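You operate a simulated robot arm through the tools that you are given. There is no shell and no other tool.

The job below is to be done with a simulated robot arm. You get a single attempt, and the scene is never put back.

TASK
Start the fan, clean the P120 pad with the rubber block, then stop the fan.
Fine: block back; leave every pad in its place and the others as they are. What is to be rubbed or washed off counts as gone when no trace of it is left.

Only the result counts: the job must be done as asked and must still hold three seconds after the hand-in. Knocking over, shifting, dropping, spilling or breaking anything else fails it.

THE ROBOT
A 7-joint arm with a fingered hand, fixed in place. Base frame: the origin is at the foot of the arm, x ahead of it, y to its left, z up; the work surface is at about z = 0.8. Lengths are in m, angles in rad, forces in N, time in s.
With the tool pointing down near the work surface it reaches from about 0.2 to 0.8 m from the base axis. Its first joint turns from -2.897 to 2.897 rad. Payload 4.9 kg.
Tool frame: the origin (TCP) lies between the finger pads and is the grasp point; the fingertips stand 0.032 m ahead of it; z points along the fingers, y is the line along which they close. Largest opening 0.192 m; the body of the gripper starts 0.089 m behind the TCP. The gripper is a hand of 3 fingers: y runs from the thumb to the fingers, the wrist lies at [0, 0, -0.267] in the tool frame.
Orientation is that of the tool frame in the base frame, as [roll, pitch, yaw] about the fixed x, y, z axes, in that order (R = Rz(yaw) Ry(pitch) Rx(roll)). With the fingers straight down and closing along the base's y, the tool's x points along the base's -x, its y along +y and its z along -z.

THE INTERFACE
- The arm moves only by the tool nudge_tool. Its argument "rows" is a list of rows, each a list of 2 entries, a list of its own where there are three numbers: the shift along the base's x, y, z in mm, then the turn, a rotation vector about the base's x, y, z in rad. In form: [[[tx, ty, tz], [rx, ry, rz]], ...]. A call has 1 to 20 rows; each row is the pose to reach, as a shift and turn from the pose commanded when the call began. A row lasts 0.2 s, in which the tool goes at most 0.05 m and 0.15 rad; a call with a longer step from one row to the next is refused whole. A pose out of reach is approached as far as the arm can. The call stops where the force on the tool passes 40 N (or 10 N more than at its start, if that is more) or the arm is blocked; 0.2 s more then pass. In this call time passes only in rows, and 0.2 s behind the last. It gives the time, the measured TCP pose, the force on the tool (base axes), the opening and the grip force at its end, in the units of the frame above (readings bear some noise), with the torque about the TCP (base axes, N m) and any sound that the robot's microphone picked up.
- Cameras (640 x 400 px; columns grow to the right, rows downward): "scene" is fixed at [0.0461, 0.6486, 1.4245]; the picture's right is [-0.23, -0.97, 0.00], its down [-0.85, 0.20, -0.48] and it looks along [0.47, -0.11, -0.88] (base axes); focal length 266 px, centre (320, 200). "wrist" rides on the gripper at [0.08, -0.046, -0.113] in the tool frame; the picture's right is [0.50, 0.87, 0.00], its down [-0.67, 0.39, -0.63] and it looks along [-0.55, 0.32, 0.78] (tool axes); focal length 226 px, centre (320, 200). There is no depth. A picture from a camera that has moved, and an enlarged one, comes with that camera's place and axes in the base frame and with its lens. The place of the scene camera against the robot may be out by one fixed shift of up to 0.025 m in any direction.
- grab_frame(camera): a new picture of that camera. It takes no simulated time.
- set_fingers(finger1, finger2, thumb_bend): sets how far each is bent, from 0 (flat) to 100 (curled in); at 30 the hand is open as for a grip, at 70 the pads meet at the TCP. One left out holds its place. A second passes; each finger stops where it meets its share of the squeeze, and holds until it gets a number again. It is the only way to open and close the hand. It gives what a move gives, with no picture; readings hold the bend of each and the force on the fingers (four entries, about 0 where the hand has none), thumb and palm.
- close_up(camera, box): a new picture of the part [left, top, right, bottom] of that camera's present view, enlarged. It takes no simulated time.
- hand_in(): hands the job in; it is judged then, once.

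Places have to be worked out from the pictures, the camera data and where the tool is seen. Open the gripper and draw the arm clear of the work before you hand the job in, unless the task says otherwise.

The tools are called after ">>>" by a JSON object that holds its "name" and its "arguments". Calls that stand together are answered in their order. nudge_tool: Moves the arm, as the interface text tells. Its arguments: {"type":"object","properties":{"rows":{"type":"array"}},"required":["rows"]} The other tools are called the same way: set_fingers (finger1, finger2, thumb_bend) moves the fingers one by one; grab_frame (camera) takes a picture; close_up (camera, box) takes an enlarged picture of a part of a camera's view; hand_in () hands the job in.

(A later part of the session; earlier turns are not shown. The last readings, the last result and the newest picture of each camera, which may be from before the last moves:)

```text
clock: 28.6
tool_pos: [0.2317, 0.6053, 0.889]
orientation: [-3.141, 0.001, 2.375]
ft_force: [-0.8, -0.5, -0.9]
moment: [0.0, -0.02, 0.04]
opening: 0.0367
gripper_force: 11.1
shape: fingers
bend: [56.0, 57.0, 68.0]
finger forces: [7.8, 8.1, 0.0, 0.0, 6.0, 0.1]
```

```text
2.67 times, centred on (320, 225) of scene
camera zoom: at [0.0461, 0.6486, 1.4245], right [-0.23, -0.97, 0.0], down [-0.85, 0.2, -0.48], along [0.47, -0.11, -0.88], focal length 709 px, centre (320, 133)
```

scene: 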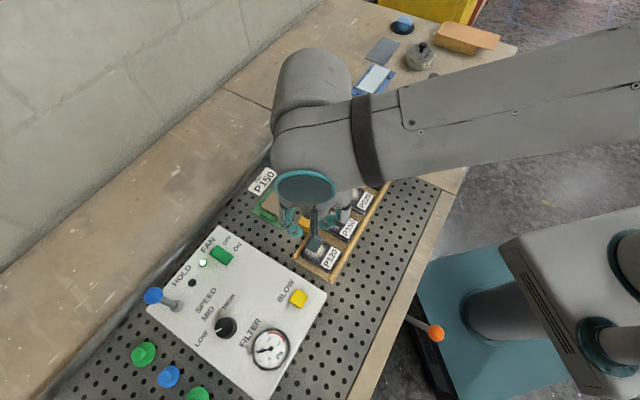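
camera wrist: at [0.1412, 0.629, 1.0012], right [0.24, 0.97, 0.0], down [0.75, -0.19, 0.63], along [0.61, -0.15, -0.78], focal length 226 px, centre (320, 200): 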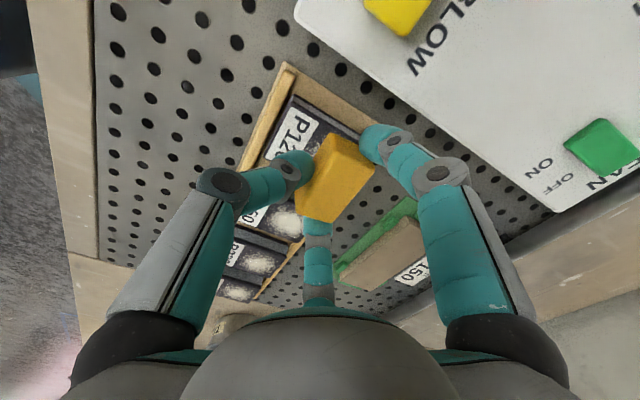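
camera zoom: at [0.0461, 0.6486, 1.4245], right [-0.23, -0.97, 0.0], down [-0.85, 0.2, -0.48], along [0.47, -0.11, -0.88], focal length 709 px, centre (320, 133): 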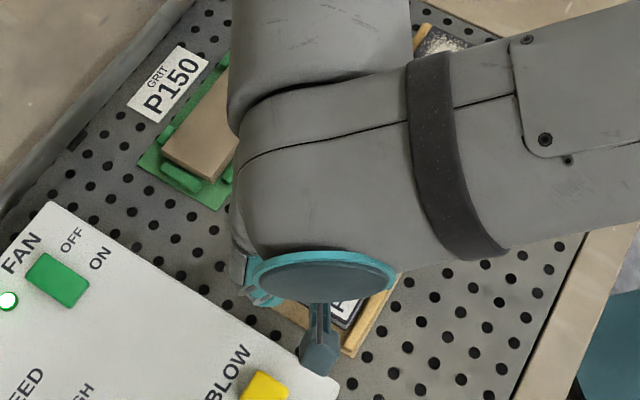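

The block hangs aligned over the dusty zone, label side clear. I lower in small steps to find contact.

>>> {"name": "nudge_tool", "arguments": {"rows": [[[0, 0, -4], [0, 0, 0]], [[0, 0, -8], [0, 0, 0]], [[0, 0, -11], [0, 0, 0]]]}}

```text
clock: 29.4
tool_pos: [0.23, 0.6059, 0.8772]
orientation: [3.142, 0.002, 2.375]
ft_force: [-0.1, 0.4, -0.9]
moment: [-0.01, -0.01, 0.01]
opening: 0.0371
gripper_force: 11.0
shape: fingers
bend: [56.0, 57.0, 68.0]
finger forces: [7.8, 7.9, 0.1, 0.0, 5.9, 0.1]
```

No contact yet at z=0.877. I go on down by 2 mm steps.

>>> {"name": "nudge_tool", "arguments": {"rows": [[[0, 0, -1], [0, 0, 0]], [[0, 0, -2], [0, 0, 0]]]}}

>>> {"name": "nudge_tool", "arguments": {"rows": [[[0, 0, -1], [0, 0, 0]], [[0, 0, -2], [0, 0, 0]]]}}

```text
clock: 30.0
tool_pos: [0.2303, 0.6058, 0.8753]
orientation: [3.142, -0.001, 2.376]
ft_force: [0.2, 0.1, -1.1]
moment: [0.0, -0.01, 0.02]
opening: 0.037
gripper_force: 11.0
shape: fingers
bend: [56.0, 57.0, 68.0]
finger forces: [7.8, 8.0, 0.1, 0.1, 6.0, 0.0]
```

```text
clock: 30.6
tool_pos: [0.2293, 0.6055, 0.8743]
orientation: [3.141, 0.001, 2.377]
ft_force: [-0.1, -0.8, 0.1]
moment: [-0.02, 0.01, -0.01]
opening: 0.0368
gripper_force: 10.5
shape: fingers
bend: [56.0, 57.0, 68.0]
finger forces: [7.7, 8.1, 0.0, 0.0, 6.0, 0.0]
```

Force z changed from about −1 to +0.1 N — perhaps first touch. One more mm at a time.

>>> {"name": "nudge_tool", "arguments": {"rows": [[[0, 0, -1], [0, 0, 0]]]}}

>>> {"name": "nudge_tool", "arguments": {"rows": [[[0, 0, -1], [0, 0, 0]]]}}

```text
clock: 31.0
tool_pos: [0.2306, 0.6058, 0.8741]
orientation: [3.141, 0.001, 2.375]
ft_force: [0.7, -1.3, -0.5]
moment: [0.05, 0.01, 0.05]
opening: 0.0368
gripper_force: 11.1
shape: fingers
bend: [56.0, 57.0, 68.0]
finger forces: [8.1, 8.1, 0.1, 0.0, 5.9, 0.1]
```

```text
clock: 31.4
tool_pos: [0.2307, 0.6069, 0.8717]
orientation: [-3.141, 0.001, 2.376]
ft_force: [-0.1, -1.1, 0.3]
moment: [0.04, -0.02, 0.02]
opening: 0.0371
gripper_force: 10.7
shape: fingers
bend: [56.0, 57.0, 68.0]
finger forces: [8.1, 8.1, 0.1, 0.0, 6.0, 0.0]
```

Still no clear contact force (commanded z≈0.8727). I keep stepping down.

>>> {"name": "nudge_tool", "arguments": {"rows": [[[0, 0, -1], [0, 0, 0]]]}}

>>> {"name": "nudge_tool", "arguments": {"rows": [[[0, 0, -1], [0, 0, 0]]]}}

>>> {"name": "close_up", "arguments": {"camera": "wrist", "box": [220, 60, 420, 240]}}

```text
clock: 31.8
tool_pos: [0.2298, 0.6056, 0.8708]
orientation: [3.14, 0.0, 2.374]
ft_force: [0.1, 0.1, -0.5]
moment: [-0.01, -0.04, -0.01]
opening: 0.0371
gripper_force: 11.2
shape: fingers
bend: [56.0, 57.0, 68.0]
finger forces: [8.0, 8.2, 0.0, 0.0, 6.0, 0.1]
```

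```text
clock: 32.2
tool_pos: [0.2311, 0.6049, 0.8698]
orientation: [-3.141, -0.001, 2.375]
ft_force: [-0.3, 0.4, -1.0]
moment: [0.0, -0.01, 0.0]
opening: 0.0374
gripper_force: 11.5
shape: fingers
bend: [56.0, 57.0, 68.0]
finger forces: [8.0, 8.1, 0.1, 0.1, 6.1, 0.0]
```

```text
2.22 times, centred on (320, 150) of wrist
camera zoom: at [0.1415, 0.6287, 0.9826], right [0.24, 0.97, 0.0], down [0.75, -0.19, 0.63], along [0.61, -0.15, -0.78], focal length 502 px, centre (320, 311)
```

zoom: 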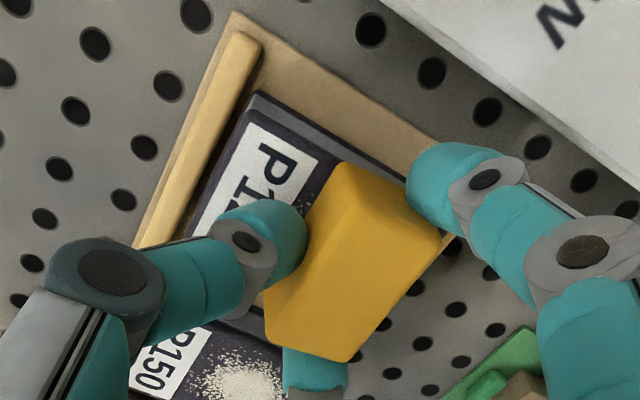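

No contact yet; the shadow suggests a few mm remain. I continue downward.

>>> {"name": "nudge_tool", "arguments": {"rows": [[[0, 0, -1], [0, 0, 0]], [[0, 0, -2], [0, 0, 0]]]}}

>>> {"name": "nudge_tool", "arguments": {"rows": [[[0, 0, -1], [0, 0, 0]]]}}

```text
clock: 32.8
tool_pos: [0.2308, 0.6071, 0.8682]
orientation: [-3.141, -0.001, 2.377]
ft_force: [0.3, 0.1, 0.5]
moment: [-0.02, -0.02, -0.01]
opening: 0.0369
gripper_force: 11.3
shape: fingers
bend: [56.0, 57.0, 68.0]
finger forces: [7.9, 8.2, 0.1, 0.0, 6.0, 0.1]
```

```text
clock: 33.2
tool_pos: [0.2299, 0.605, 0.8665]
orientation: [3.141, 0.001, 2.376]
ft_force: [0.6, -0.3, 0.1]
moment: [-0.02, -0.03, -0.01]
opening: 0.0371
gripper_force: 11.2
shape: fingers
bend: [56.0, 57.0, 68.0]
finger forces: [7.8, 8.2, 0.1, 0.1, 6.0, 0.0]
```

>>> {"name": "nudge_tool", "arguments": {"rows": [[[0, 0, -1], [0, 0, 0]]]}}

>>> {"name": "nudge_tool", "arguments": {"rows": [[[0, 0, -1], [0, 0, 0]]]}}

```text
clock: 33.6
tool_pos: [0.2305, 0.6049, 0.8651]
orientation: [3.141, 0.0, 2.374]
ft_force: [0.2, 0.4, 0.3]
moment: [0.0, 0.0, -0.01]
opening: 0.0372
gripper_force: 11.2
shape: fingers
bend: [56.0, 57.0, 68.0]
finger forces: [8.0, 8.1, 0.0, 0.0, 6.0, 0.1]
```

```text
clock: 34.0
tool_pos: [0.2297, 0.6061, 0.8658]
orientation: [3.139, 0.0, 2.375]
ft_force: [-0.2, -0.5, 1.0]
moment: [0.0, 0.03, 0.0]
opening: 0.0368
gripper_force: 12.2
shape: fingers
bend: [56.0, 57.0, 68.0]
finger forces: [7.9, 8.2, 0.1, 0.1, 7.4, 0.0]
```

Thumb force has risen and Fz turned positive: the block is now touching the pad (commanded z≈0.8657). I look closely at the alignment before rubbing.

>>> {"name": "close_up", "arguments": {"camera": "wrist", "box": [270, 90, 390, 190]}}

>>> {"name": "close_up", "arguments": {"camera": "scene", "box": [280, 200, 380, 290]}}

```text
4.00 times, centred on (330, 140) of wrist
camera zoom: at [0.1414, 0.6288, 0.9773], right [0.24, 0.97, 0.0], down [0.75, -0.19, 0.63], along [0.61, -0.15, -0.78], focal length 904 px, centre (280, 440)
```

zoom: 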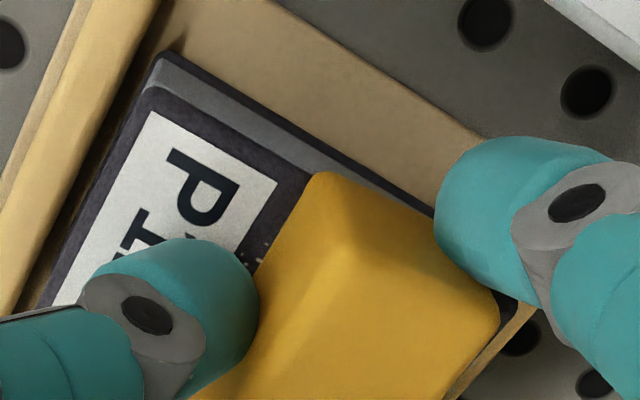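

```text
4.44 times, centred on (330, 245) of scene
camera zoom: at [0.0461, 0.6486, 1.4245], right [-0.23, -0.97, 0.0], down [-0.85, 0.2, -0.48], along [0.47, -0.11, -0.88], focal length 1181 px, centre (276, 0)
```

zoom: 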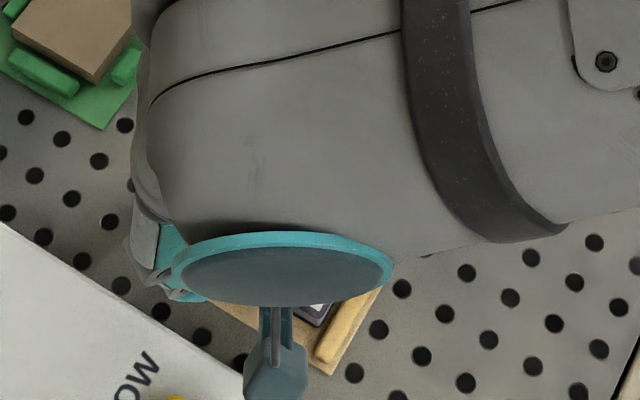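

The block's end overhangs the pad's near edge by about 1 mm and lies just behind the label, as wanted. I press 1 mm more and make a first gentle stroke across the rails (along u).

>>> {"name": "nudge_tool", "arguments": {"rows": [[[0, 0, -1], [0, 0, 0]], [[-2.8, -2.9, -1], [0, 0, 0]], [[-5.5, -5.8, -1], [0, 0, 0]], [[-8.3, -8.7, -1], [0, 0, 0]], [[-5.5, -5.8, -1], [0, 0, 0]], [[-2.8, -2.9, -1], [0, 0, 0]], [[0, 0, -1], [0, 0, 0]], [[2.8, 2.9, -1], [0, 0, 0]], [[5.5, 5.8, -1], [0, 0, 0]], [[8.3, 8.7, -1], [0, 0, 0]], [[10.4, 10.8, -1], [0, 0, 0]], [[6.9, 7.2, -1], [0, 0, 0]], [[3.5, 3.6, -1], [0, 0, 0]], [[0, 0, -1], [0, 0, 0]]]}}

>>> {"name": "close_up", "arguments": {"camera": "wrist", "box": [220, 60, 420, 240]}}

```text
clock: 36.0
tool_pos: [0.2354, 0.6128, 0.8672]
orientation: [3.138, -0.002, 2.375]
ft_force: [-2.2, -1.2, 8.9]
moment: [0.05, -0.08, 0.01]
opening: 0.036
gripper_force: 13.6
shape: fingers
bend: [57.0, 57.0, 67.0]
finger forces: [10.0, 10.2, 0.0, 0.1, 7.5, 0.0]
stopped in row 10: the force on the tool passed its limit at 42 N (the readings are from after the stop); the commanded pose is now the measured one
```

```text
2.22 times, centred on (320, 150) of wrist
camera zoom: at [0.1463, 0.6353, 0.9798], right [0.24, 0.97, 0.0], down [0.75, -0.19, 0.63], along [0.61, -0.15, -0.78], focal length 502 px, centre (320, 311)
```

zoom: 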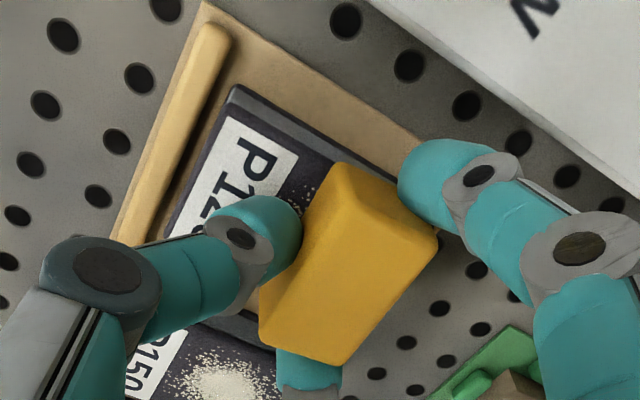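

The force limit tripped as the stroke went toward the rear, so something is touching there (likely the rear rail). I lift straight up and inspect the pad, rail and block.

>>> {"name": "nudge_tool", "arguments": {"rows": [[[0, 0, 8], [0, 0, 0]], [[0, 0, 20], [0, 0, 0]], [[0, 0, 45], [0, 0, 0]], [[15, -1, 75], [0, 0, 0]], [[33, -3, 83], [0, 0, 0]], [[33, -3, 83], [0, 0, 0]]]}}

>>> {"name": "grab_frame", "arguments": {"camera": "wrist"}}

>>> {"name": "close_up", "arguments": {"camera": "wrist", "box": [240, 20, 400, 140]}}

>>> {"name": "close_up", "arguments": {"camera": "wrist", "box": [270, 110, 430, 240]}}

```text
clock: 37.4
tool_pos: [0.2671, 0.6093, 0.9479]
orientation: [-3.141, 0.001, 2.375]
ft_force: [-0.5, -0.6, -0.9]
moment: [0.02, -0.01, 0.02]
opening: 0.0364
gripper_force: 12.2
shape: fingers
bend: [57.0, 57.0, 68.0]
finger forces: [9.3, 9.5, 0.0, 0.0, 5.5, 0.0]
```

```text
taken
camera wrist: at [0.1776, 0.6324, 1.061], right [0.24, 0.97, 0.0], down [0.75, -0.19, 0.63], along [0.61, -0.15, -0.78], focal length 226 px, centre (320, 200)
```

wrist: 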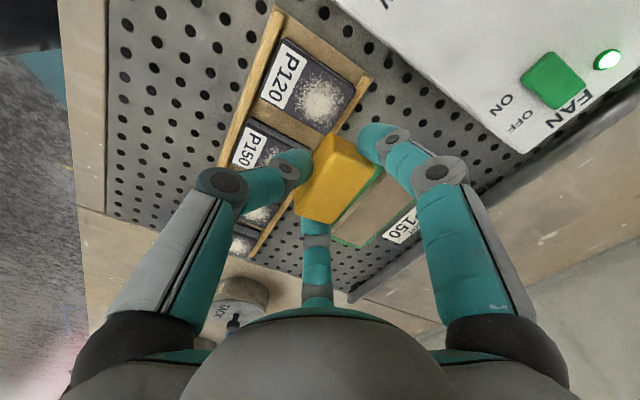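

```text
3.33 times, centred on (320, 80) of wrist
camera zoom: at [0.1776, 0.6324, 1.061], right [0.24, 0.97, 0.0], down [0.75, -0.19, 0.63], along [0.61, -0.15, -0.78], focal length 754 px, centre (320, 600)
```

zoom: 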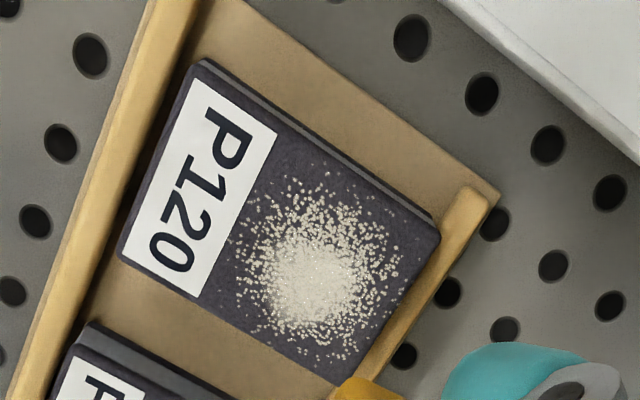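

```text
3.08 times, centred on (350, 175) of wrist
camera zoom: at [0.1776, 0.6324, 1.061], right [0.24, 0.97, 0.0], down [0.75, -0.19, 0.63], along [0.61, -0.15, -0.78], focal length 696 px, centre (228, 277)
```

zoom: 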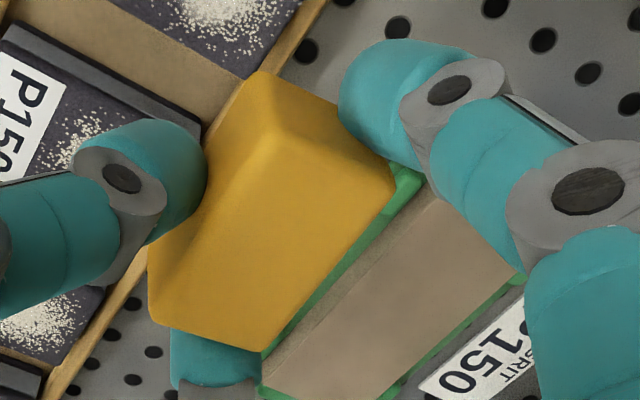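

The dust is still there, so that stroke did little. I zoom in on the rail end and pad edge to compare their heights, and on the pad surface.

>>> {"name": "close_up", "arguments": {"camera": "wrist", "box": [310, 55, 390, 115]}}

>>> {"name": "close_up", "arguments": {"camera": "wrist", "box": [240, 0, 320, 70]}}

>>> {"name": "close_up", "arguments": {"camera": "scene", "box": [280, 200, 380, 290]}}

```text
6.67 times, centred on (350, 85) of wrist
camera zoom: at [0.1776, 0.6324, 1.061], right [0.24, 0.97, 0.0], down [0.75, -0.19, 0.63], along [0.61, -0.15, -0.78], focal length 1507 px, centre (120, 967)
```

zoom: 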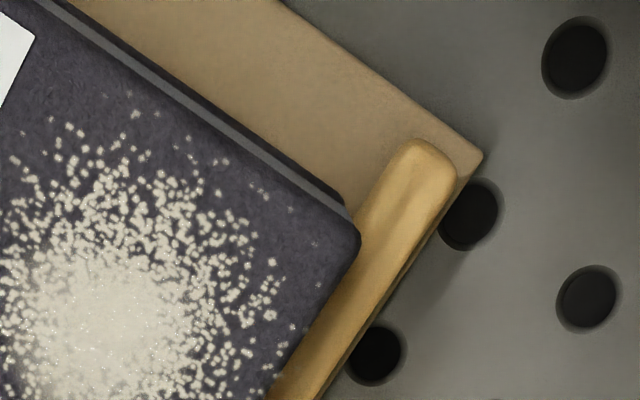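

```text
5.71 times, centred on (280, 35) of wrist
camera zoom: at [0.1776, 0.6324, 1.061], right [0.24, 0.97, 0.0], down [0.75, -0.19, 0.63], along [0.61, -0.15, -0.78], focal length 1292 px, centre (549, 1143)
```

zoom: 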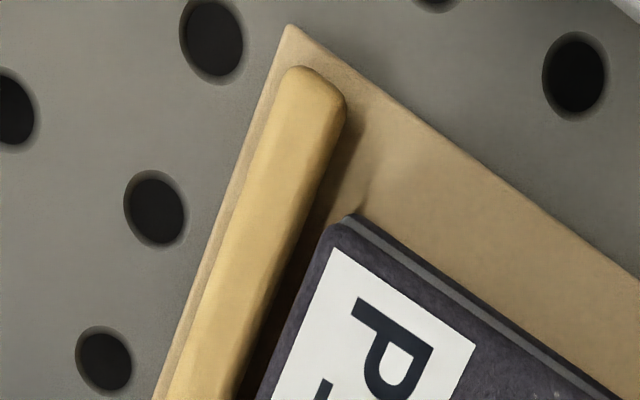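

```text
4.44 times, centred on (330, 245) of scene
camera zoom: at [0.0461, 0.6486, 1.4245], right [-0.23, -0.97, 0.0], down [-0.85, 0.2, -0.48], along [0.47, -0.11, -0.88], focal length 1181 px, centre (276, 0)
```

zoom: 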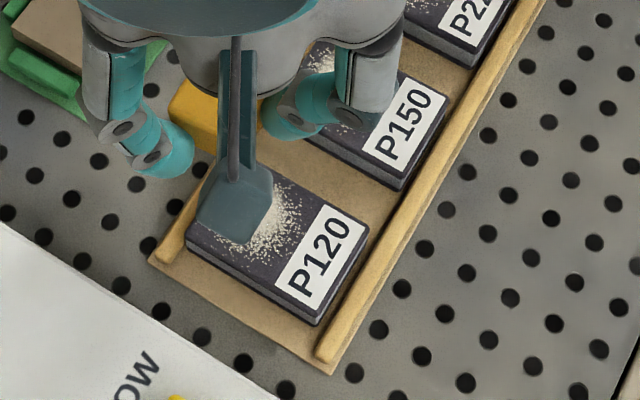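

Pad and rails look undisturbed. To learn how the block sits in the fingers, I raise the hand to where the scene camera sees it nearly side-on.

>>> {"name": "nudge_tool", "arguments": {"rows": [[[15, -6, 35], [0, 0, 0]], [[30, -12, 70], [0, 0, 0]], [[45, -18, 105], [0, 0, 0]], [[60, -25, 140], [0, 0, 0]], [[75, -32, 175], [0, 0, 0]], [[90, -39, 210], [0, 0, 0]], [[105, -46, 245], [0, 0, 0]], [[120, -52, 275], [0, 0, 0]], [[133, -57, 295], [0, 0, 0]], [[133, -57, 295], [0, 0, 0]]]}}

>>> {"name": "grab_frame", "arguments": {"camera": "scene"}}

```text
clock: 39.6
tool_pos: [0.4011, 0.5471, 1.2399]
orientation: [-3.141, -0.001, 2.375]
ft_force: [0.2, -0.2, -0.5]
moment: [0.0, 0.03, -0.01]
opening: 0.0357
gripper_force: 11.9
shape: fingers
bend: [57.0, 57.0, 68.0]
finger forces: [9.2, 9.4, 0.0, 0.1, 5.3, 0.1]
out of reach, approached as far as the arm can: row 9, 10
```

```text
taken
```

scene: 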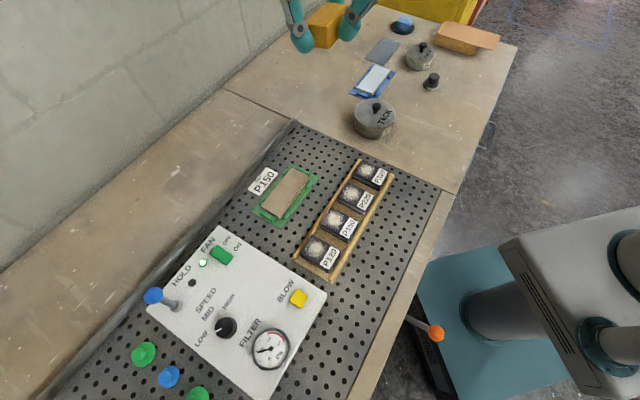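

>>> {"name": "close_up", "arguments": {"camera": "scene", "box": [270, 0, 390, 75]}}

>>> {"name": "close_up", "arguments": {"camera": "scene", "box": [285, 150, 405, 290]}}

```text
5.33 times, centred on (330, 38) of scene
camera zoom: at [0.0461, 0.6486, 1.4245], right [-0.23, -0.97, 0.0], down [-0.85, 0.2, -0.48], along [0.47, -0.11, -0.88], focal length 1417 px, centre (267, 1067)
```

zoom: 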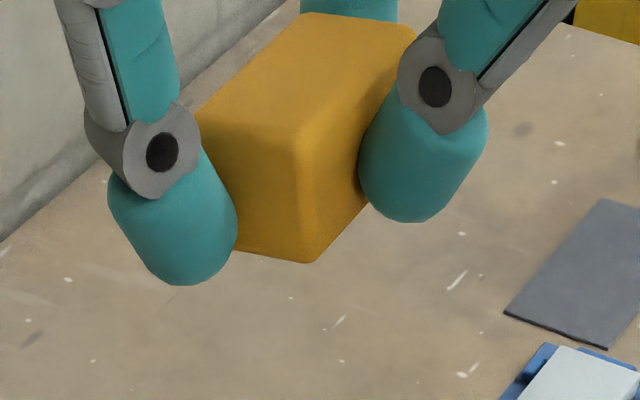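

```text
2.86 times, centred on (345, 220) of scene
camera zoom: at [0.0461, 0.6486, 1.4245], right [-0.23, -0.97, 0.0], down [-0.85, 0.2, -0.48], along [0.47, -0.11, -0.88], focal length 759 px, centre (249, 143)
```

zoom: 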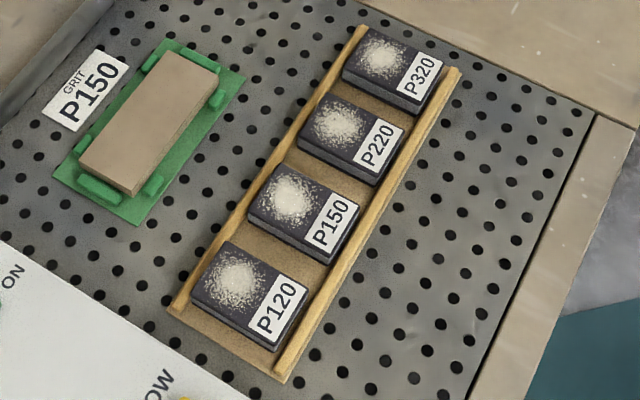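

Side-on it is clear that the fingertips reach about as low as the block's underside (so the tips, not the block, met the pad and rail). I'll set the block back on its spot and regrip it ~13 mm higher. First I return to above its home with the pick orientation.

>>> {"name": "nudge_tool", "arguments": {"rows": [[[10, -2, -25], [0, 0, 0.131]], [[22, -4, -50], [0, 0, 0.262]], [[34, -6, -75], [0, 0, 0.393]], [[46, -8, -100], [0, 0, 0.524]], [[58, -10, -125], [0, 0, 0.655]], [[70, -12, -150], [0, 0, 0.785]], [[82, -14, -175], [0, 0, 0.916]], [[94, -16, -200], [0, 0, 1.047]], [[106, -18, -225], [0, 0, 1.178]], [[118, -20, -250], [0, 0, 1.309]], [[134, -23, -280], [0, 0, 1.44]], [[147.6, -25.3, -310], [0, 0, 1.571]], [[147.6, -25.3, -310], [0, 0, 1.571]], [[147.6, -25.3, -310], [0, 0, 1.571]]]}}

>>> {"name": "grab_frame", "arguments": {"camera": "wrist"}}

>>> {"name": "close_up", "arguments": {"camera": "scene", "box": [260, 60, 380, 160]}}

```text
clock: 42.6
tool_pos: [0.5487, 0.5233, 0.9283]
orientation: [3.141, 0.0, -2.336]
ft_force: [0.1, 0.7, -0.8]
moment: [0.03, 0.03, 0.0]
opening: 0.0358
gripper_force: 11.6
shape: fingers
bend: [57.0, 57.0, 68.0]
finger forces: [9.1, 9.3, 0.0, 0.0, 5.0, 0.1]
```

```text
taken
camera wrist: at [0.5259, 0.433, 1.0412], right [-0.97, 0.24, 0.0], down [0.19, 0.75, 0.63], along [0.15, 0.61, -0.78], focal length 226 px, centre (320, 200)
```

wrist: 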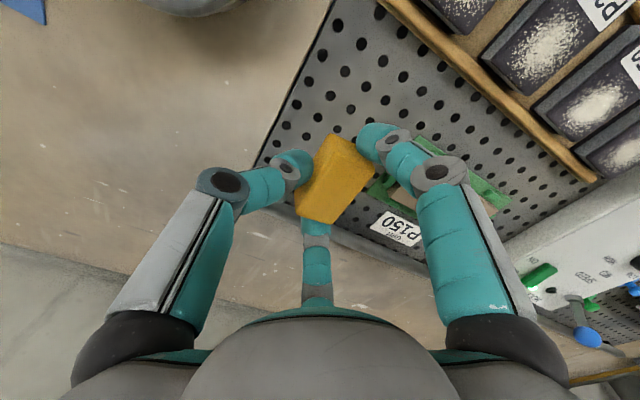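

```text
4.00 times, centred on (320, 110) of scene
camera zoom: at [0.0461, 0.6486, 1.4245], right [-0.23, -0.97, 0.0], down [-0.85, 0.2, -0.48], along [0.47, -0.11, -0.88], focal length 1063 px, centre (320, 560)
```

zoom: 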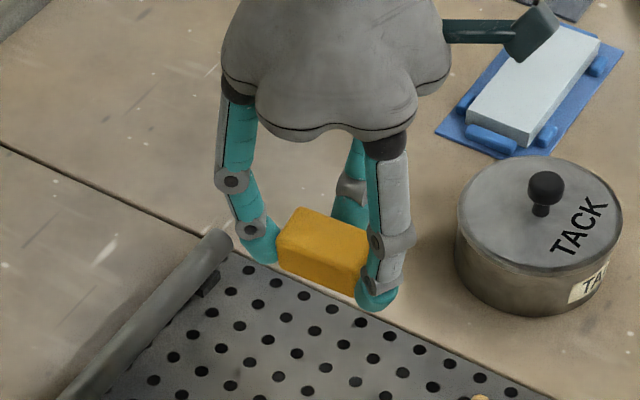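

The TCP reads (0.5485, 0.523, 0.928); with the block ~11 mm along the fingers' side I need TCP ≈(0.5487, 0.528). I lower the block to its spot.

>>> {"name": "nudge_tool", "arguments": {"rows": [[[0, 5, -20], [0, 0, 0]], [[0, 5, -45], [0, 0, 0]], [[0, 5, -65], [0, 0, 0]], [[0, 5, -74], [0, 0, 0]], [[0, 5, -79], [0, 0, 0]], [[0, 5, -81], [0, 0, 0]]]}}

```text
clock: 44.0
tool_pos: [0.5469, 0.5286, 0.8483]
orientation: [3.14, -0.002, -2.337]
ft_force: [-0.3, 0.5, -0.3]
moment: [0.01, 0.01, 0.01]
opening: 0.0357
gripper_force: 11.5
shape: fingers
bend: [57.0, 57.0, 68.0]
finger forces: [9.1, 9.2, 0.0, 0.0, 5.0, 0.0]
```

>>> {"name": "nudge_tool", "arguments": {"rows": [[[0, 0, -1], [0, 0, 0]], [[0, 0, -2], [0, 0, 0]]]}}

>>> {"name": "nudge_tool", "arguments": {"rows": [[[0, 0, -1], [0, 0, 0]]]}}

```text
clock: 44.6
tool_pos: [0.5465, 0.5291, 0.8471]
orientation: [-3.14, -0.001, -2.337]
ft_force: [-0.4, -0.1, -0.2]
moment: [-0.01, 0.01, -0.02]
opening: 0.0356
gripper_force: 11.6
shape: fingers
bend: [57.0, 57.0, 68.0]
finger forces: [9.1, 9.2, 0.1, 0.0, 4.9, 0.0]
```

```text
clock: 45.0
tool_pos: [0.5459, 0.5285, 0.8455]
orientation: [3.141, -0.002, -2.338]
ft_force: [0.1, 0.5, -0.7]
moment: [0.03, -0.03, -0.02]
opening: 0.036
gripper_force: 11.7
shape: fingers
bend: [57.0, 57.0, 68.0]
finger forces: [9.0, 9.4, 0.0, 0.0, 5.0, 0.0]
```

No touch yet. I correct x by +2.5 mm and continue down 1 mm at a time.

>>> {"name": "nudge_tool", "arguments": {"rows": [[[2.5, 0, 0], [0, 0, 0]], [[2.5, 0, -1], [0, 0, 0]]]}}

>>> {"name": "nudge_tool", "arguments": {"rows": [[[0, 0, -1], [0, 0, 0]]]}}

```text
clock: 45.6
tool_pos: [0.5485, 0.5277, 0.8441]
orientation: [-3.141, -0.003, -2.337]
ft_force: [-0.4, 0.4, -0.7]
moment: [0.0, 0.0, -0.02]
opening: 0.0355
gripper_force: 12.0
shape: fingers
bend: [57.0, 57.0, 68.0]
finger forces: [9.1, 9.3, 0.0, 0.0, 5.2, 0.1]
```

```text
clock: 46.0
tool_pos: [0.549, 0.5265, 0.8422]
orientation: [3.141, 0.001, -2.337]
ft_force: [-0.6, 0.1, -0.7]
moment: [0.03, 0.0, 0.02]
opening: 0.0359
gripper_force: 11.9
shape: fingers
bend: [57.0, 57.0, 68.0]
finger forces: [9.2, 9.3, 0.1, 0.0, 5.2, 0.1]
```

Still free at z=0.842 (the block slid up a little in the grip earlier). I continue.

>>> {"name": "nudge_tool", "arguments": {"rows": [[[0, 0, -1], [0, 0, 0]]]}}

>>> {"name": "nudge_tool", "arguments": {"rows": [[[0, 0, -1], [0, 0, 0]]]}}

>>> {"name": "close_up", "arguments": {"camera": "scene", "box": [280, 100, 370, 170]}}

```text
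clock: 46.4
tool_pos: [0.5482, 0.5275, 0.8426]
orientation: [-3.141, 0.0, -2.339]
ft_force: [0.3, 0.2, -0.8]
moment: [0.04, -0.01, 0.0]
opening: 0.0356
gripper_force: 12.1
shape: fingers
bend: [57.0, 57.0, 68.0]
finger forces: [9.1, 9.4, 0.0, 0.0, 5.1, 0.0]
```

```text
clock: 46.8
tool_pos: [0.5497, 0.5292, 0.8425]
orientation: [-3.14, 0.0, -2.337]
ft_force: [-1.3, -0.5, 2.2]
moment: [0.03, 0.03, 0.03]
opening: 0.0359
gripper_force: 12.0
shape: fingers
bend: [57.0, 57.0, 68.0]
finger forces: [10.0, 9.0, 0.1, 0.0, 4.9, 0.1]
```

```text
5.71 times, centred on (325, 135) of scene
camera zoom: at [0.0461, 0.6486, 1.4245], right [-0.23, -0.97, 0.0], down [-0.85, 0.2, -0.48], along [0.47, -0.11, -0.88], focal length 1519 px, centre (291, 571)
```

zoom: 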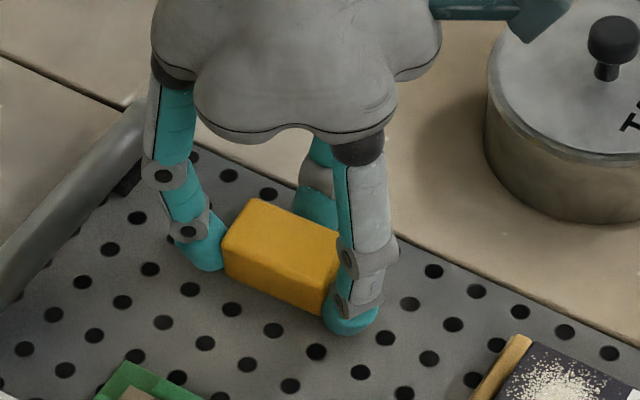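

Light contact (≈3 N) with the board. I release the block by opening to the pre-grip bends.

>>> {"name": "set_fingers", "arguments": {"finger1": 50, "finger2": 50, "thumb_bend": 62}}

>>> {"name": "grab_frame", "arguments": {"camera": "wrist"}}

>>> {"name": "close_up", "arguments": {"camera": "scene", "box": [280, 100, 370, 170]}}

```text
clock: 47.8
tool_pos: [0.5497, 0.5274, 0.8418]
orientation: [-3.141, 0.0, -2.337]
ft_force: [0.7, 0.7, 4.6]
moment: [0.04, 0.06, -0.03]
opening: 0.0581
gripper_force: 2.5
shape: fingers
bend: [51.0, 50.0, 62.0]
finger forces: [2.5, 1.4, 0.0, 0.1, 0.1, 0.0]
```

```text
taken
camera wrist: at [0.5278, 0.4396, 0.9552], right [-0.97, 0.24, 0.0], down [0.19, 0.75, 0.63], along [0.15, 0.61, -0.78], focal length 226 px, centre (320, 200)
```

wrist: 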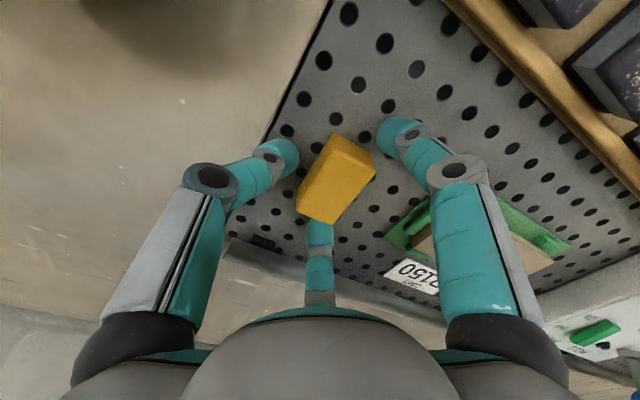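

```text
5.71 times, centred on (325, 135) of scene
camera zoom: at [0.0461, 0.6486, 1.4245], right [-0.23, -0.97, 0.0], down [-0.85, 0.2, -0.48], along [0.47, -0.11, -0.88], focal length 1519 px, centre (291, 571)
```

zoom: 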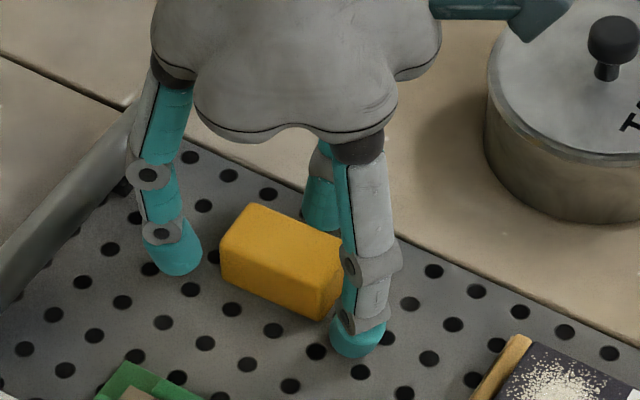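

The finger tips just rest on the board at TCP z≈0.842, so tips reach ~42 mm past the TCP. I raise 14 mm, so the tips will hold only the top half of the block, and check.

>>> {"name": "nudge_tool", "arguments": {"rows": [[[0, 0, 5], [0, 0, 0]], [[0, 0, 10], [0, 0, 0]], [[0, 0, 14], [0, 0, 0]], [[0, 0, 14], [0, 0, 0]]]}}

>>> {"name": "close_up", "arguments": {"camera": "wrist", "box": [250, 100, 430, 230]}}

>>> {"name": "close_up", "arguments": {"camera": "scene", "box": [280, 100, 370, 170]}}

```text
clock: 48.8
tool_pos: [0.5501, 0.527, 0.8565]
orientation: [3.142, -0.002, -2.336]
ft_force: [-0.4, 1.1, -0.8]
moment: [0.0, 0.0, -0.02]
opening: 0.06
gripper_force: 0.0
shape: fingers
bend: [50.0, 50.0, 62.0]
finger forces: [0.1, 0.0, 0.1, 0.0, 0.0, 0.0]
```

```text
3.08 times, centred on (340, 165) of wrist
camera zoom: at [0.5281, 0.4391, 0.968], right [-0.97, 0.24, 0.0], down [0.19, 0.75, 0.63], along [0.15, 0.61, -0.78], focal length 696 px, centre (258, 308)
```

zoom: 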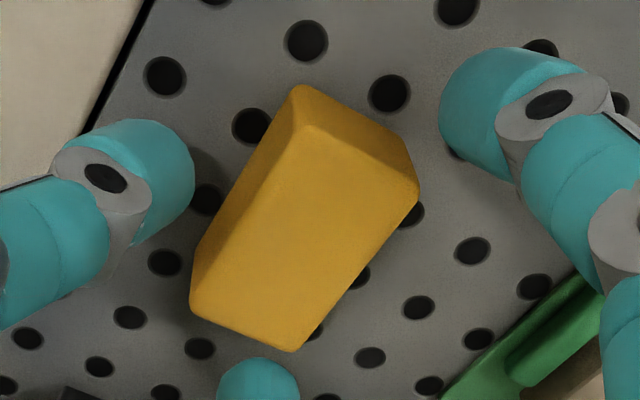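

```text
5.71 times, centred on (325, 135) of scene
camera zoom: at [0.0461, 0.6486, 1.4245], right [-0.23, -0.97, 0.0], down [-0.85, 0.2, -0.48], along [0.47, -0.11, -0.88], focal length 1519 px, centre (291, 571)
```

zoom: 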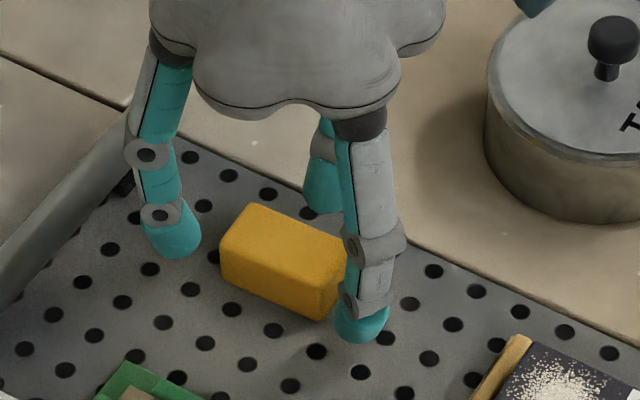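

The block is back at (0.542, 0.536), within ~1.5 mm of its start. Now the tips are at mid-height of the block; I close again.

>>> {"name": "set_fingers", "arguments": {"finger1": 70, "finger2": 70, "thumb_bend": 70}}

>>> {"name": "close_up", "arguments": {"camera": "scene", "box": [280, 100, 370, 170]}}

>>> {"name": "close_up", "arguments": {"camera": "wrist", "box": [250, 100, 430, 230]}}

```text
clock: 49.8
tool_pos: [0.5501, 0.5267, 0.8553]
orientation: [3.142, 0.001, -2.336]
ft_force: [-0.2, 0.1, 0.0]
moment: [0.01, 0.04, -0.01]
opening: 0.0364
gripper_force: 11.3
shape: fingers
bend: [56.0, 57.0, 68.0]
finger forces: [7.9, 8.0, 0.0, 0.0, 5.7, 0.0]
```

```text
5.71 times, centred on (325, 135) of scene
camera zoom: at [0.0461, 0.6486, 1.4245], right [-0.23, -0.97, 0.0], down [-0.85, 0.2, -0.48], along [0.47, -0.11, -0.88], focal length 1519 px, centre (291, 571)
```

zoom: 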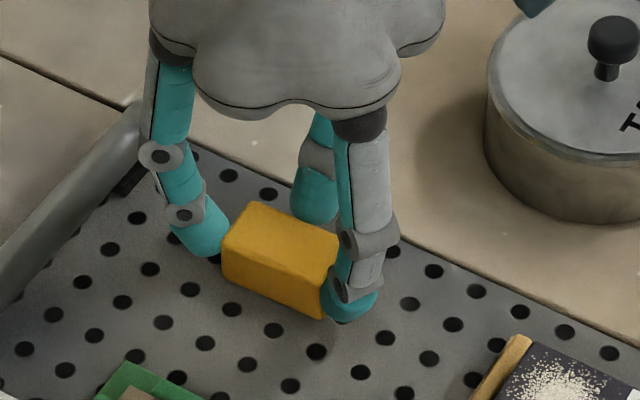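

```text
3.08 times, centred on (340, 165) of wrist
camera zoom: at [0.5281, 0.4391, 0.968], right [-0.97, 0.24, 0.0], down [0.19, 0.75, 0.63], along [0.15, 0.61, -0.78], focal length 696 px, centre (258, 308)
```

zoom: 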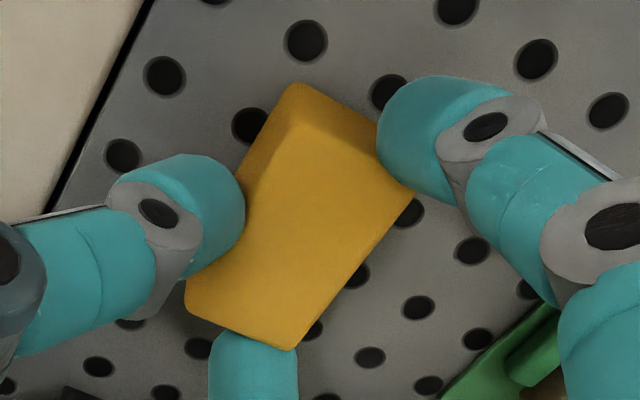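

Firm grip on the top half of the block. I lift, then turn −90° and carry it to above P120.

>>> {"name": "nudge_tool", "arguments": {"rows": [[[0, 0, 5], [0, 0, 0]], [[0, 0, 20], [0, 0, 0]], [[0, 0, 50], [0, 0, 0]], [[0, 0, 90], [0, 0, 0]], [[-10, 3, 100], [0, 0, -0.131]], [[-35, 9, 105], [0, 0, -0.262]], [[-60, 15, 105], [0, 0, -0.393]], [[-85, 22, 105], [0, 0, -0.524]], [[-110, 28, 105], [0, 0, -0.655]], [[-135, 35, 105], [0, 0, -0.785]], [[-160, 42, 105], [0, 0, -0.916]], [[-185, 48, 105], [0, 0, -1.047]], [[-210, 54, 105], [0, 0, -1.178]], [[-235, 60, 105], [0, 0, -1.309]], [[-260, 70, 105], [0, 0, -1.44]], [[-282, 79, 100], [0, 0, -1.571]], [[-282, 79, 100], [0, 0, -1.571]]]}}

>>> {"name": "grab_frame", "arguments": {"camera": "wrist"}}

>>> {"name": "close_up", "arguments": {"camera": "wrist", "box": [230, 20, 400, 160]}}

```text
clock: 53.4
tool_pos: [0.267, 0.6058, 0.9578]
orientation: [3.142, -0.001, 2.374]
ft_force: [0.2, 0.7, -0.6]
moment: [0.0, 0.01, -0.04]
opening: 0.0365
gripper_force: 10.2
shape: fingers
bend: [57.0, 57.0, 68.0]
finger forces: [7.8, 7.9, 0.0, 0.1, 5.9, 0.1]
```

```text
taken
camera wrist: at [0.178, 0.6291, 1.0689], right [0.24, 0.97, 0.0], down [0.75, -0.19, 0.63], along [0.61, -0.15, -0.78], focal length 226 px, centre (320, 200)
```

wrist: 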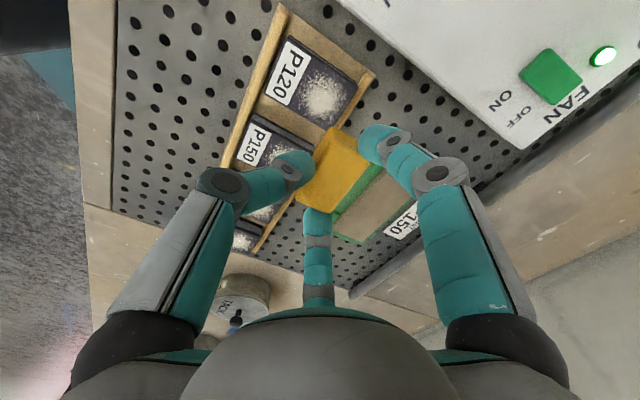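

```text
2.86 times, centred on (315, 90) of wrist
camera zoom: at [0.178, 0.6291, 1.0689], right [0.24, 0.97, 0.0], down [0.75, -0.19, 0.63], along [0.61, -0.15, -0.78], focal length 646 px, centre (334, 514)
```

zoom: 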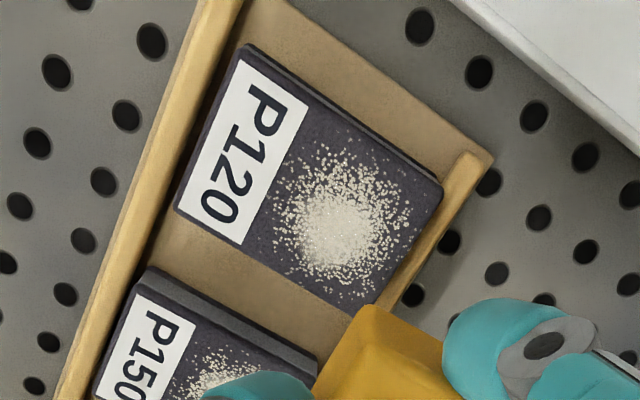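

P120 and its dust are seen clearly: pad centre ≈(0.232, 0.607). I position the block over the dusty zone and descend to just above the expected contact at TCP z≈0.876.

>>> {"name": "nudge_tool", "arguments": {"rows": [[[-18, 0.7, -5], [0, 0, 0]], [[-35, 1.3, -20], [0, 0, 0]], [[-35, 1.3, -45], [0, 0, 0]], [[-35, 1.3, -65], [0, 0, 0]], [[-35, 1.3, -75], [0, 0, 0]], [[-35, 1.3, -75], [0, 0, 0]]]}}

>>> {"name": "nudge_tool", "arguments": {"rows": [[[0, 0, -1], [0, 0, 0]], [[0, 0, -2], [0, 0, 0]]]}}

>>> {"name": "close_up", "arguments": {"camera": "wrist", "box": [250, 80, 410, 220]}}

```text
clock: 54.8
tool_pos: [0.2321, 0.6095, 0.8823]
orientation: [3.137, -0.002, 2.375]
ft_force: [-1.1, -3.7, 15.7]
moment: [-0.04, -0.11, 0.01]
opening: 0.0356
gripper_force: 14.3
shape: fingers
bend: [56.0, 57.0, 68.0]
finger forces: [8.8, 9.9, 0.0, 0.0, 9.3, 0.0]
```

```text
clock: 55.4
tool_pos: [0.2326, 0.6094, 0.881]
orientation: [3.135, -0.003, 2.375]
ft_force: [-1.6, -4.9, 29.7]
moment: [0.0, -0.24, -0.01]
opening: 0.0357
gripper_force: 16.7
shape: fingers
bend: [57.0, 57.0, 69.0]
finger forces: [10.3, 11.6, 0.0, 0.0, 12.1, 0.0]
```

```text
2.86 times, centred on (330, 150) of wrist
camera zoom: at [0.1432, 0.6317, 0.9944], right [0.24, 0.97, 0.01], down [0.75, -0.19, 0.63], along [0.61, -0.15, -0.78], focal length 646 px, centre (291, 343)
```

zoom: 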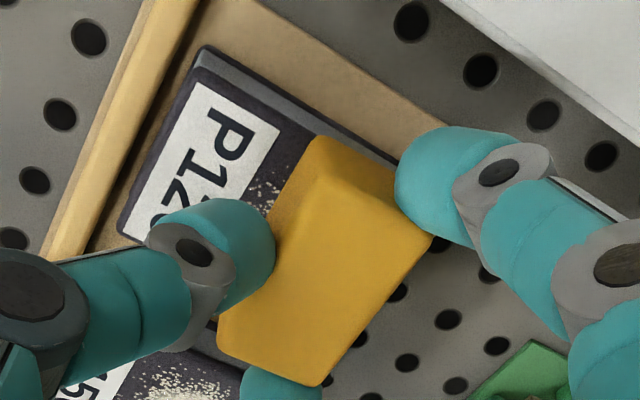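

Contact came at TCP z≈0.8835 (pad top ≈0.828), now pressing at ~30 N. I ease off 3 mm to a light pressure, then stroke along the across-rail direction.

>>> {"name": "nudge_tool", "arguments": {"rows": [[[0, 0, 1.5], [0, 0, 0]], [[0, 0, 3], [0, 0, 0]]]}}

>>> {"name": "nudge_tool", "arguments": {"rows": [[[-2.8, -2.9, 0], [0, 0, 0]], [[-5.5, -5.8, 0], [0, 0, 0]], [[-8.3, -8.7, 0], [0, 0, 0]], [[-9.7, -10.1, 0], [0, 0, 0]], [[-6.9, -7.2, 0], [0, 0, 0]], [[-4.1, -4.3, 0], [0, 0, 0]], [[-1.4, -1.4, 0], [0, 0, 0]], [[1.4, 1.4, 0], [0, 0, 0]], [[4.1, 4.3, 0], [0, 0, 0]], [[2.1, 2.2, 0], [0, 0, 0]], [[0, 0, 0], [0, 0, 0]]]}}

>>> {"name": "close_up", "arguments": {"camera": "wrist", "box": [250, 80, 410, 220]}}

```text
clock: 56.0
tool_pos: [0.2322, 0.6087, 0.8816]
orientation: [3.14, -0.001, 2.376]
ft_force: [-0.3, 1.4, 22.0]
moment: [0.25, -0.15, -0.02]
opening: 0.0358
gripper_force: 14.4
shape: fingers
bend: [56.0, 57.0, 69.0]
finger forces: [10.8, 10.8, 0.0, 0.0, 7.9, 0.0]
```

```text
clock: 58.4
tool_pos: [0.2321, 0.6082, 0.8807]
orientation: [3.141, 0.0, 2.376]
ft_force: [-1.3, -2.6, 7.3]
moment: [0.04, -0.02, 0.01]
opening: 0.0349
gripper_force: 13.9
shape: fingers
bend: [57.0, 57.0, 67.0]
finger forces: [10.2, 10.3, 0.0, 0.0, 7.2, 0.0]
```

```text
2.86 times, centred on (330, 150) of wrist
camera zoom: at [0.1433, 0.6314, 0.9935], right [0.24, 0.97, 0.0], down [0.75, -0.19, 0.63], along [0.61, -0.15, -0.78], focal length 646 px, centre (291, 343)
```

zoom: 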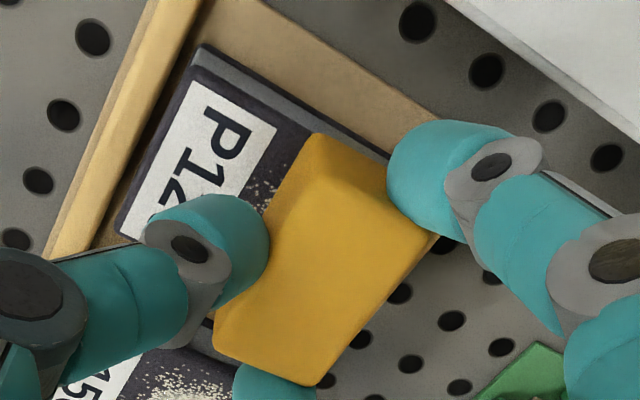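

Strokes went smoothly, ~7 N pressing. I lift and look whether the dust has diminished.

>>> {"name": "nudge_tool", "arguments": {"rows": [[[0, 0, 10], [0, 0, 0]], [[5, 0, 35], [0, 0, 0]], [[20, -1, 60], [0, 0, 0]], [[35, -1, 75], [0, 0, 0]], [[35, -1, 75], [0, 0, 0]]]}}

>>> {"name": "close_up", "arguments": {"camera": "wrist", "box": [230, 20, 400, 160]}}

```text
clock: 59.6
tool_pos: [0.2674, 0.6067, 0.9578]
orientation: [3.141, -0.001, 2.374]
ft_force: [-0.4, -0.1, -0.8]
moment: [-0.01, 0.0, 0.02]
opening: 0.0352
gripper_force: 12.3
shape: fingers
bend: [57.0, 57.0, 68.0]
finger forces: [9.4, 9.5, 0.0, 0.1, 5.1, 0.0]
```

```text
2.86 times, centred on (315, 90) of wrist
camera zoom: at [0.178, 0.6287, 1.0693], right [0.24, 0.97, 0.0], down [0.75, -0.19, 0.63], along [0.61, -0.15, -0.78], focal length 646 px, centre (334, 514)
```

zoom: 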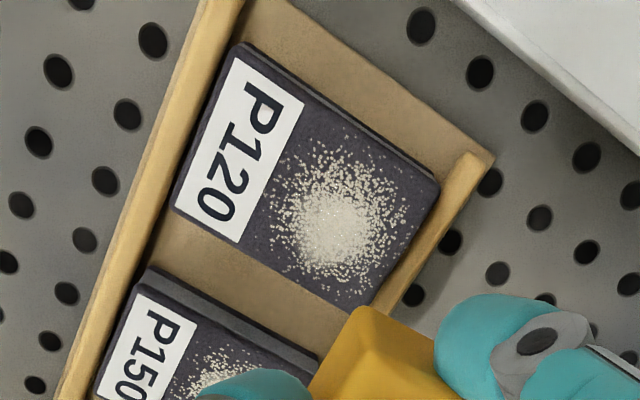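

The dust looks about the same. I compare it at higher zoom with the untouched P150 pad.

>>> {"name": "close_up", "arguments": {"camera": "wrist", "box": [290, 45, 350, 100]}}

>>> {"name": "close_up", "arguments": {"camera": "scene", "box": [285, 150, 405, 290]}}

```text
7.27 times, centred on (320, 72) of wrist
camera zoom: at [0.178, 0.6287, 1.0693], right [0.24, 0.97, 0.0], down [0.75, -0.19, 0.63], along [0.61, -0.15, -0.78], focal length 1644 px, centre (320, 1127)
```

zoom: 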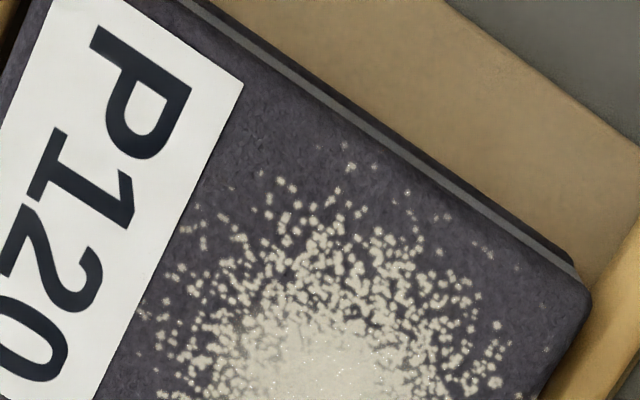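

```text
2.86 times, centred on (345, 220) of scene
camera zoom: at [0.0461, 0.6486, 1.4245], right [-0.23, -0.97, 0.0], down [-0.85, 0.2, -0.48], along [0.47, -0.11, -0.88], focal length 759 px, centre (249, 143)
```

zoom: 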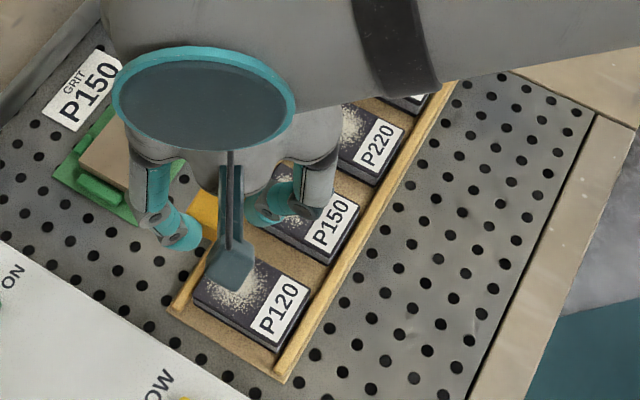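

The outer specks look a little fainter, so rubbing seems to work gradually. I go back down to the same contact and make many more strokes.

>>> {"name": "nudge_tool", "arguments": {"rows": [[[-20, 1, -15], [0, 0, 0]], [[-35, 1, -40], [0, 0, 0]], [[-35, 1, -62], [0, 0, 0]], [[-35, 1, -72], [0, 0, 0]], [[-35, 1, -75], [0, 0, 0]]]}}

>>> {"name": "nudge_tool", "arguments": {"rows": [[[-4.8, -5.1, 0], [0, 0, 0]], [[-9, -9.4, 0], [0, 0, 0]], [[-4.8, -5.1, 0], [0, 0, 0]], [[0, 0, 0], [0, 0, 0]], [[4.1, 4.3, 0], [0, 0, 0]], [[0, 0, 0], [0, 0, 0]], [[-4.8, -5.1, 0], [0, 0, 0]], [[-9, -9.4, 0], [0, 0, 0]], [[-4.8, -5.1, 0], [0, 0, 0]], [[0, 0, 0], [0, 0, 0]], [[4.1, 4.3, 0], [0, 0, 0]], [[0, 0, 0], [0, 0, 0]], [[-4.8, -5.1, 0], [0, 0, 0]], [[-9, -9.4, 0], [0, 0, 0]], [[-4.8, -5.1, 0], [0, 0, 0]], [[0, 0, 0], [0, 0, 0]], [[4.1, 4.3, 0], [0, 0, 0]], [[2, 2, 0], [0, 0, 0]], [[0, 0, 0], [0, 0, 0]]]}}

```text
clock: 60.8
tool_pos: [0.2325, 0.607, 0.8822]
orientation: [-3.141, -0.001, 2.375]
ft_force: [0.3, -0.3, 0.3]
moment: [-0.02, -0.01, -0.02]
opening: 0.0349
gripper_force: 11.4
shape: fingers
bend: [57.0, 57.0, 68.0]
finger forces: [9.4, 9.7, 0.0, 0.0, 5.2, 0.0]
```

```text
clock: 64.8
tool_pos: [0.2329, 0.6082, 0.8822]
orientation: [-3.141, -0.001, 2.376]
ft_force: [-0.1, 1.0, 1.5]
moment: [0.11, -0.09, 0.03]
opening: 0.0353
gripper_force: 11.3
shape: fingers
bend: [57.0, 57.0, 68.0]
finger forces: [9.6, 9.6, 0.1, 0.0, 4.2, 0.1]
```

That pass was barely touching (≈1 N). I press 2 mm lower and repeat the strokes with more pressure.

>>> {"name": "nudge_tool", "arguments": {"rows": [[[0, 0, -1], [0, 0, 0]], [[0, 0, -2], [0, 0, 0]]]}}

>>> {"name": "nudge_tool", "arguments": {"rows": [[[-4.8, -5.1, 0], [0, 0, 0]], [[-9, -9.4, 0], [0, 0, 0]], [[-4.8, -5.1, 0], [0, 0, 0]], [[0, 0, 0], [0, 0, 0]], [[4.1, 4.3, 0], [0, 0, 0]], [[0, 0, 0], [0, 0, 0]], [[-4.8, -5.1, 0], [0, 0, 0]], [[-9, -9.4, 0], [0, 0, 0]], [[-4.8, -5.1, 0], [0, 0, 0]], [[0, 0, 0], [0, 0, 0]], [[4.1, 4.3, 0], [0, 0, 0]], [[2, 2, 0], [0, 0, 0]], [[0, 0, 0], [0, 0, 0]]]}}

```text
clock: 65.4
tool_pos: [0.2317, 0.6072, 0.8806]
orientation: [3.14, 0.0, 2.377]
ft_force: [0.5, -3.2, 9.2]
moment: [0.07, -0.15, -0.03]
opening: 0.0347
gripper_force: 12.3
shape: fingers
bend: [57.0, 57.0, 68.0]
finger forces: [9.4, 10.5, 0.1, 0.0, 5.9, 0.1]
```

```text
clock: 68.2
tool_pos: [0.2341, 0.6086, 0.8792]
orientation: [3.139, -0.003, 2.376]
ft_force: [-2.7, -0.2, 12.9]
moment: [0.14, -0.07, 0.01]
opening: 0.0347
gripper_force: 13.6
shape: fingers
bend: [57.0, 57.0, 67.0]
finger forces: [11.1, 10.6, 0.0, 0.0, 6.5, 0.1]
```

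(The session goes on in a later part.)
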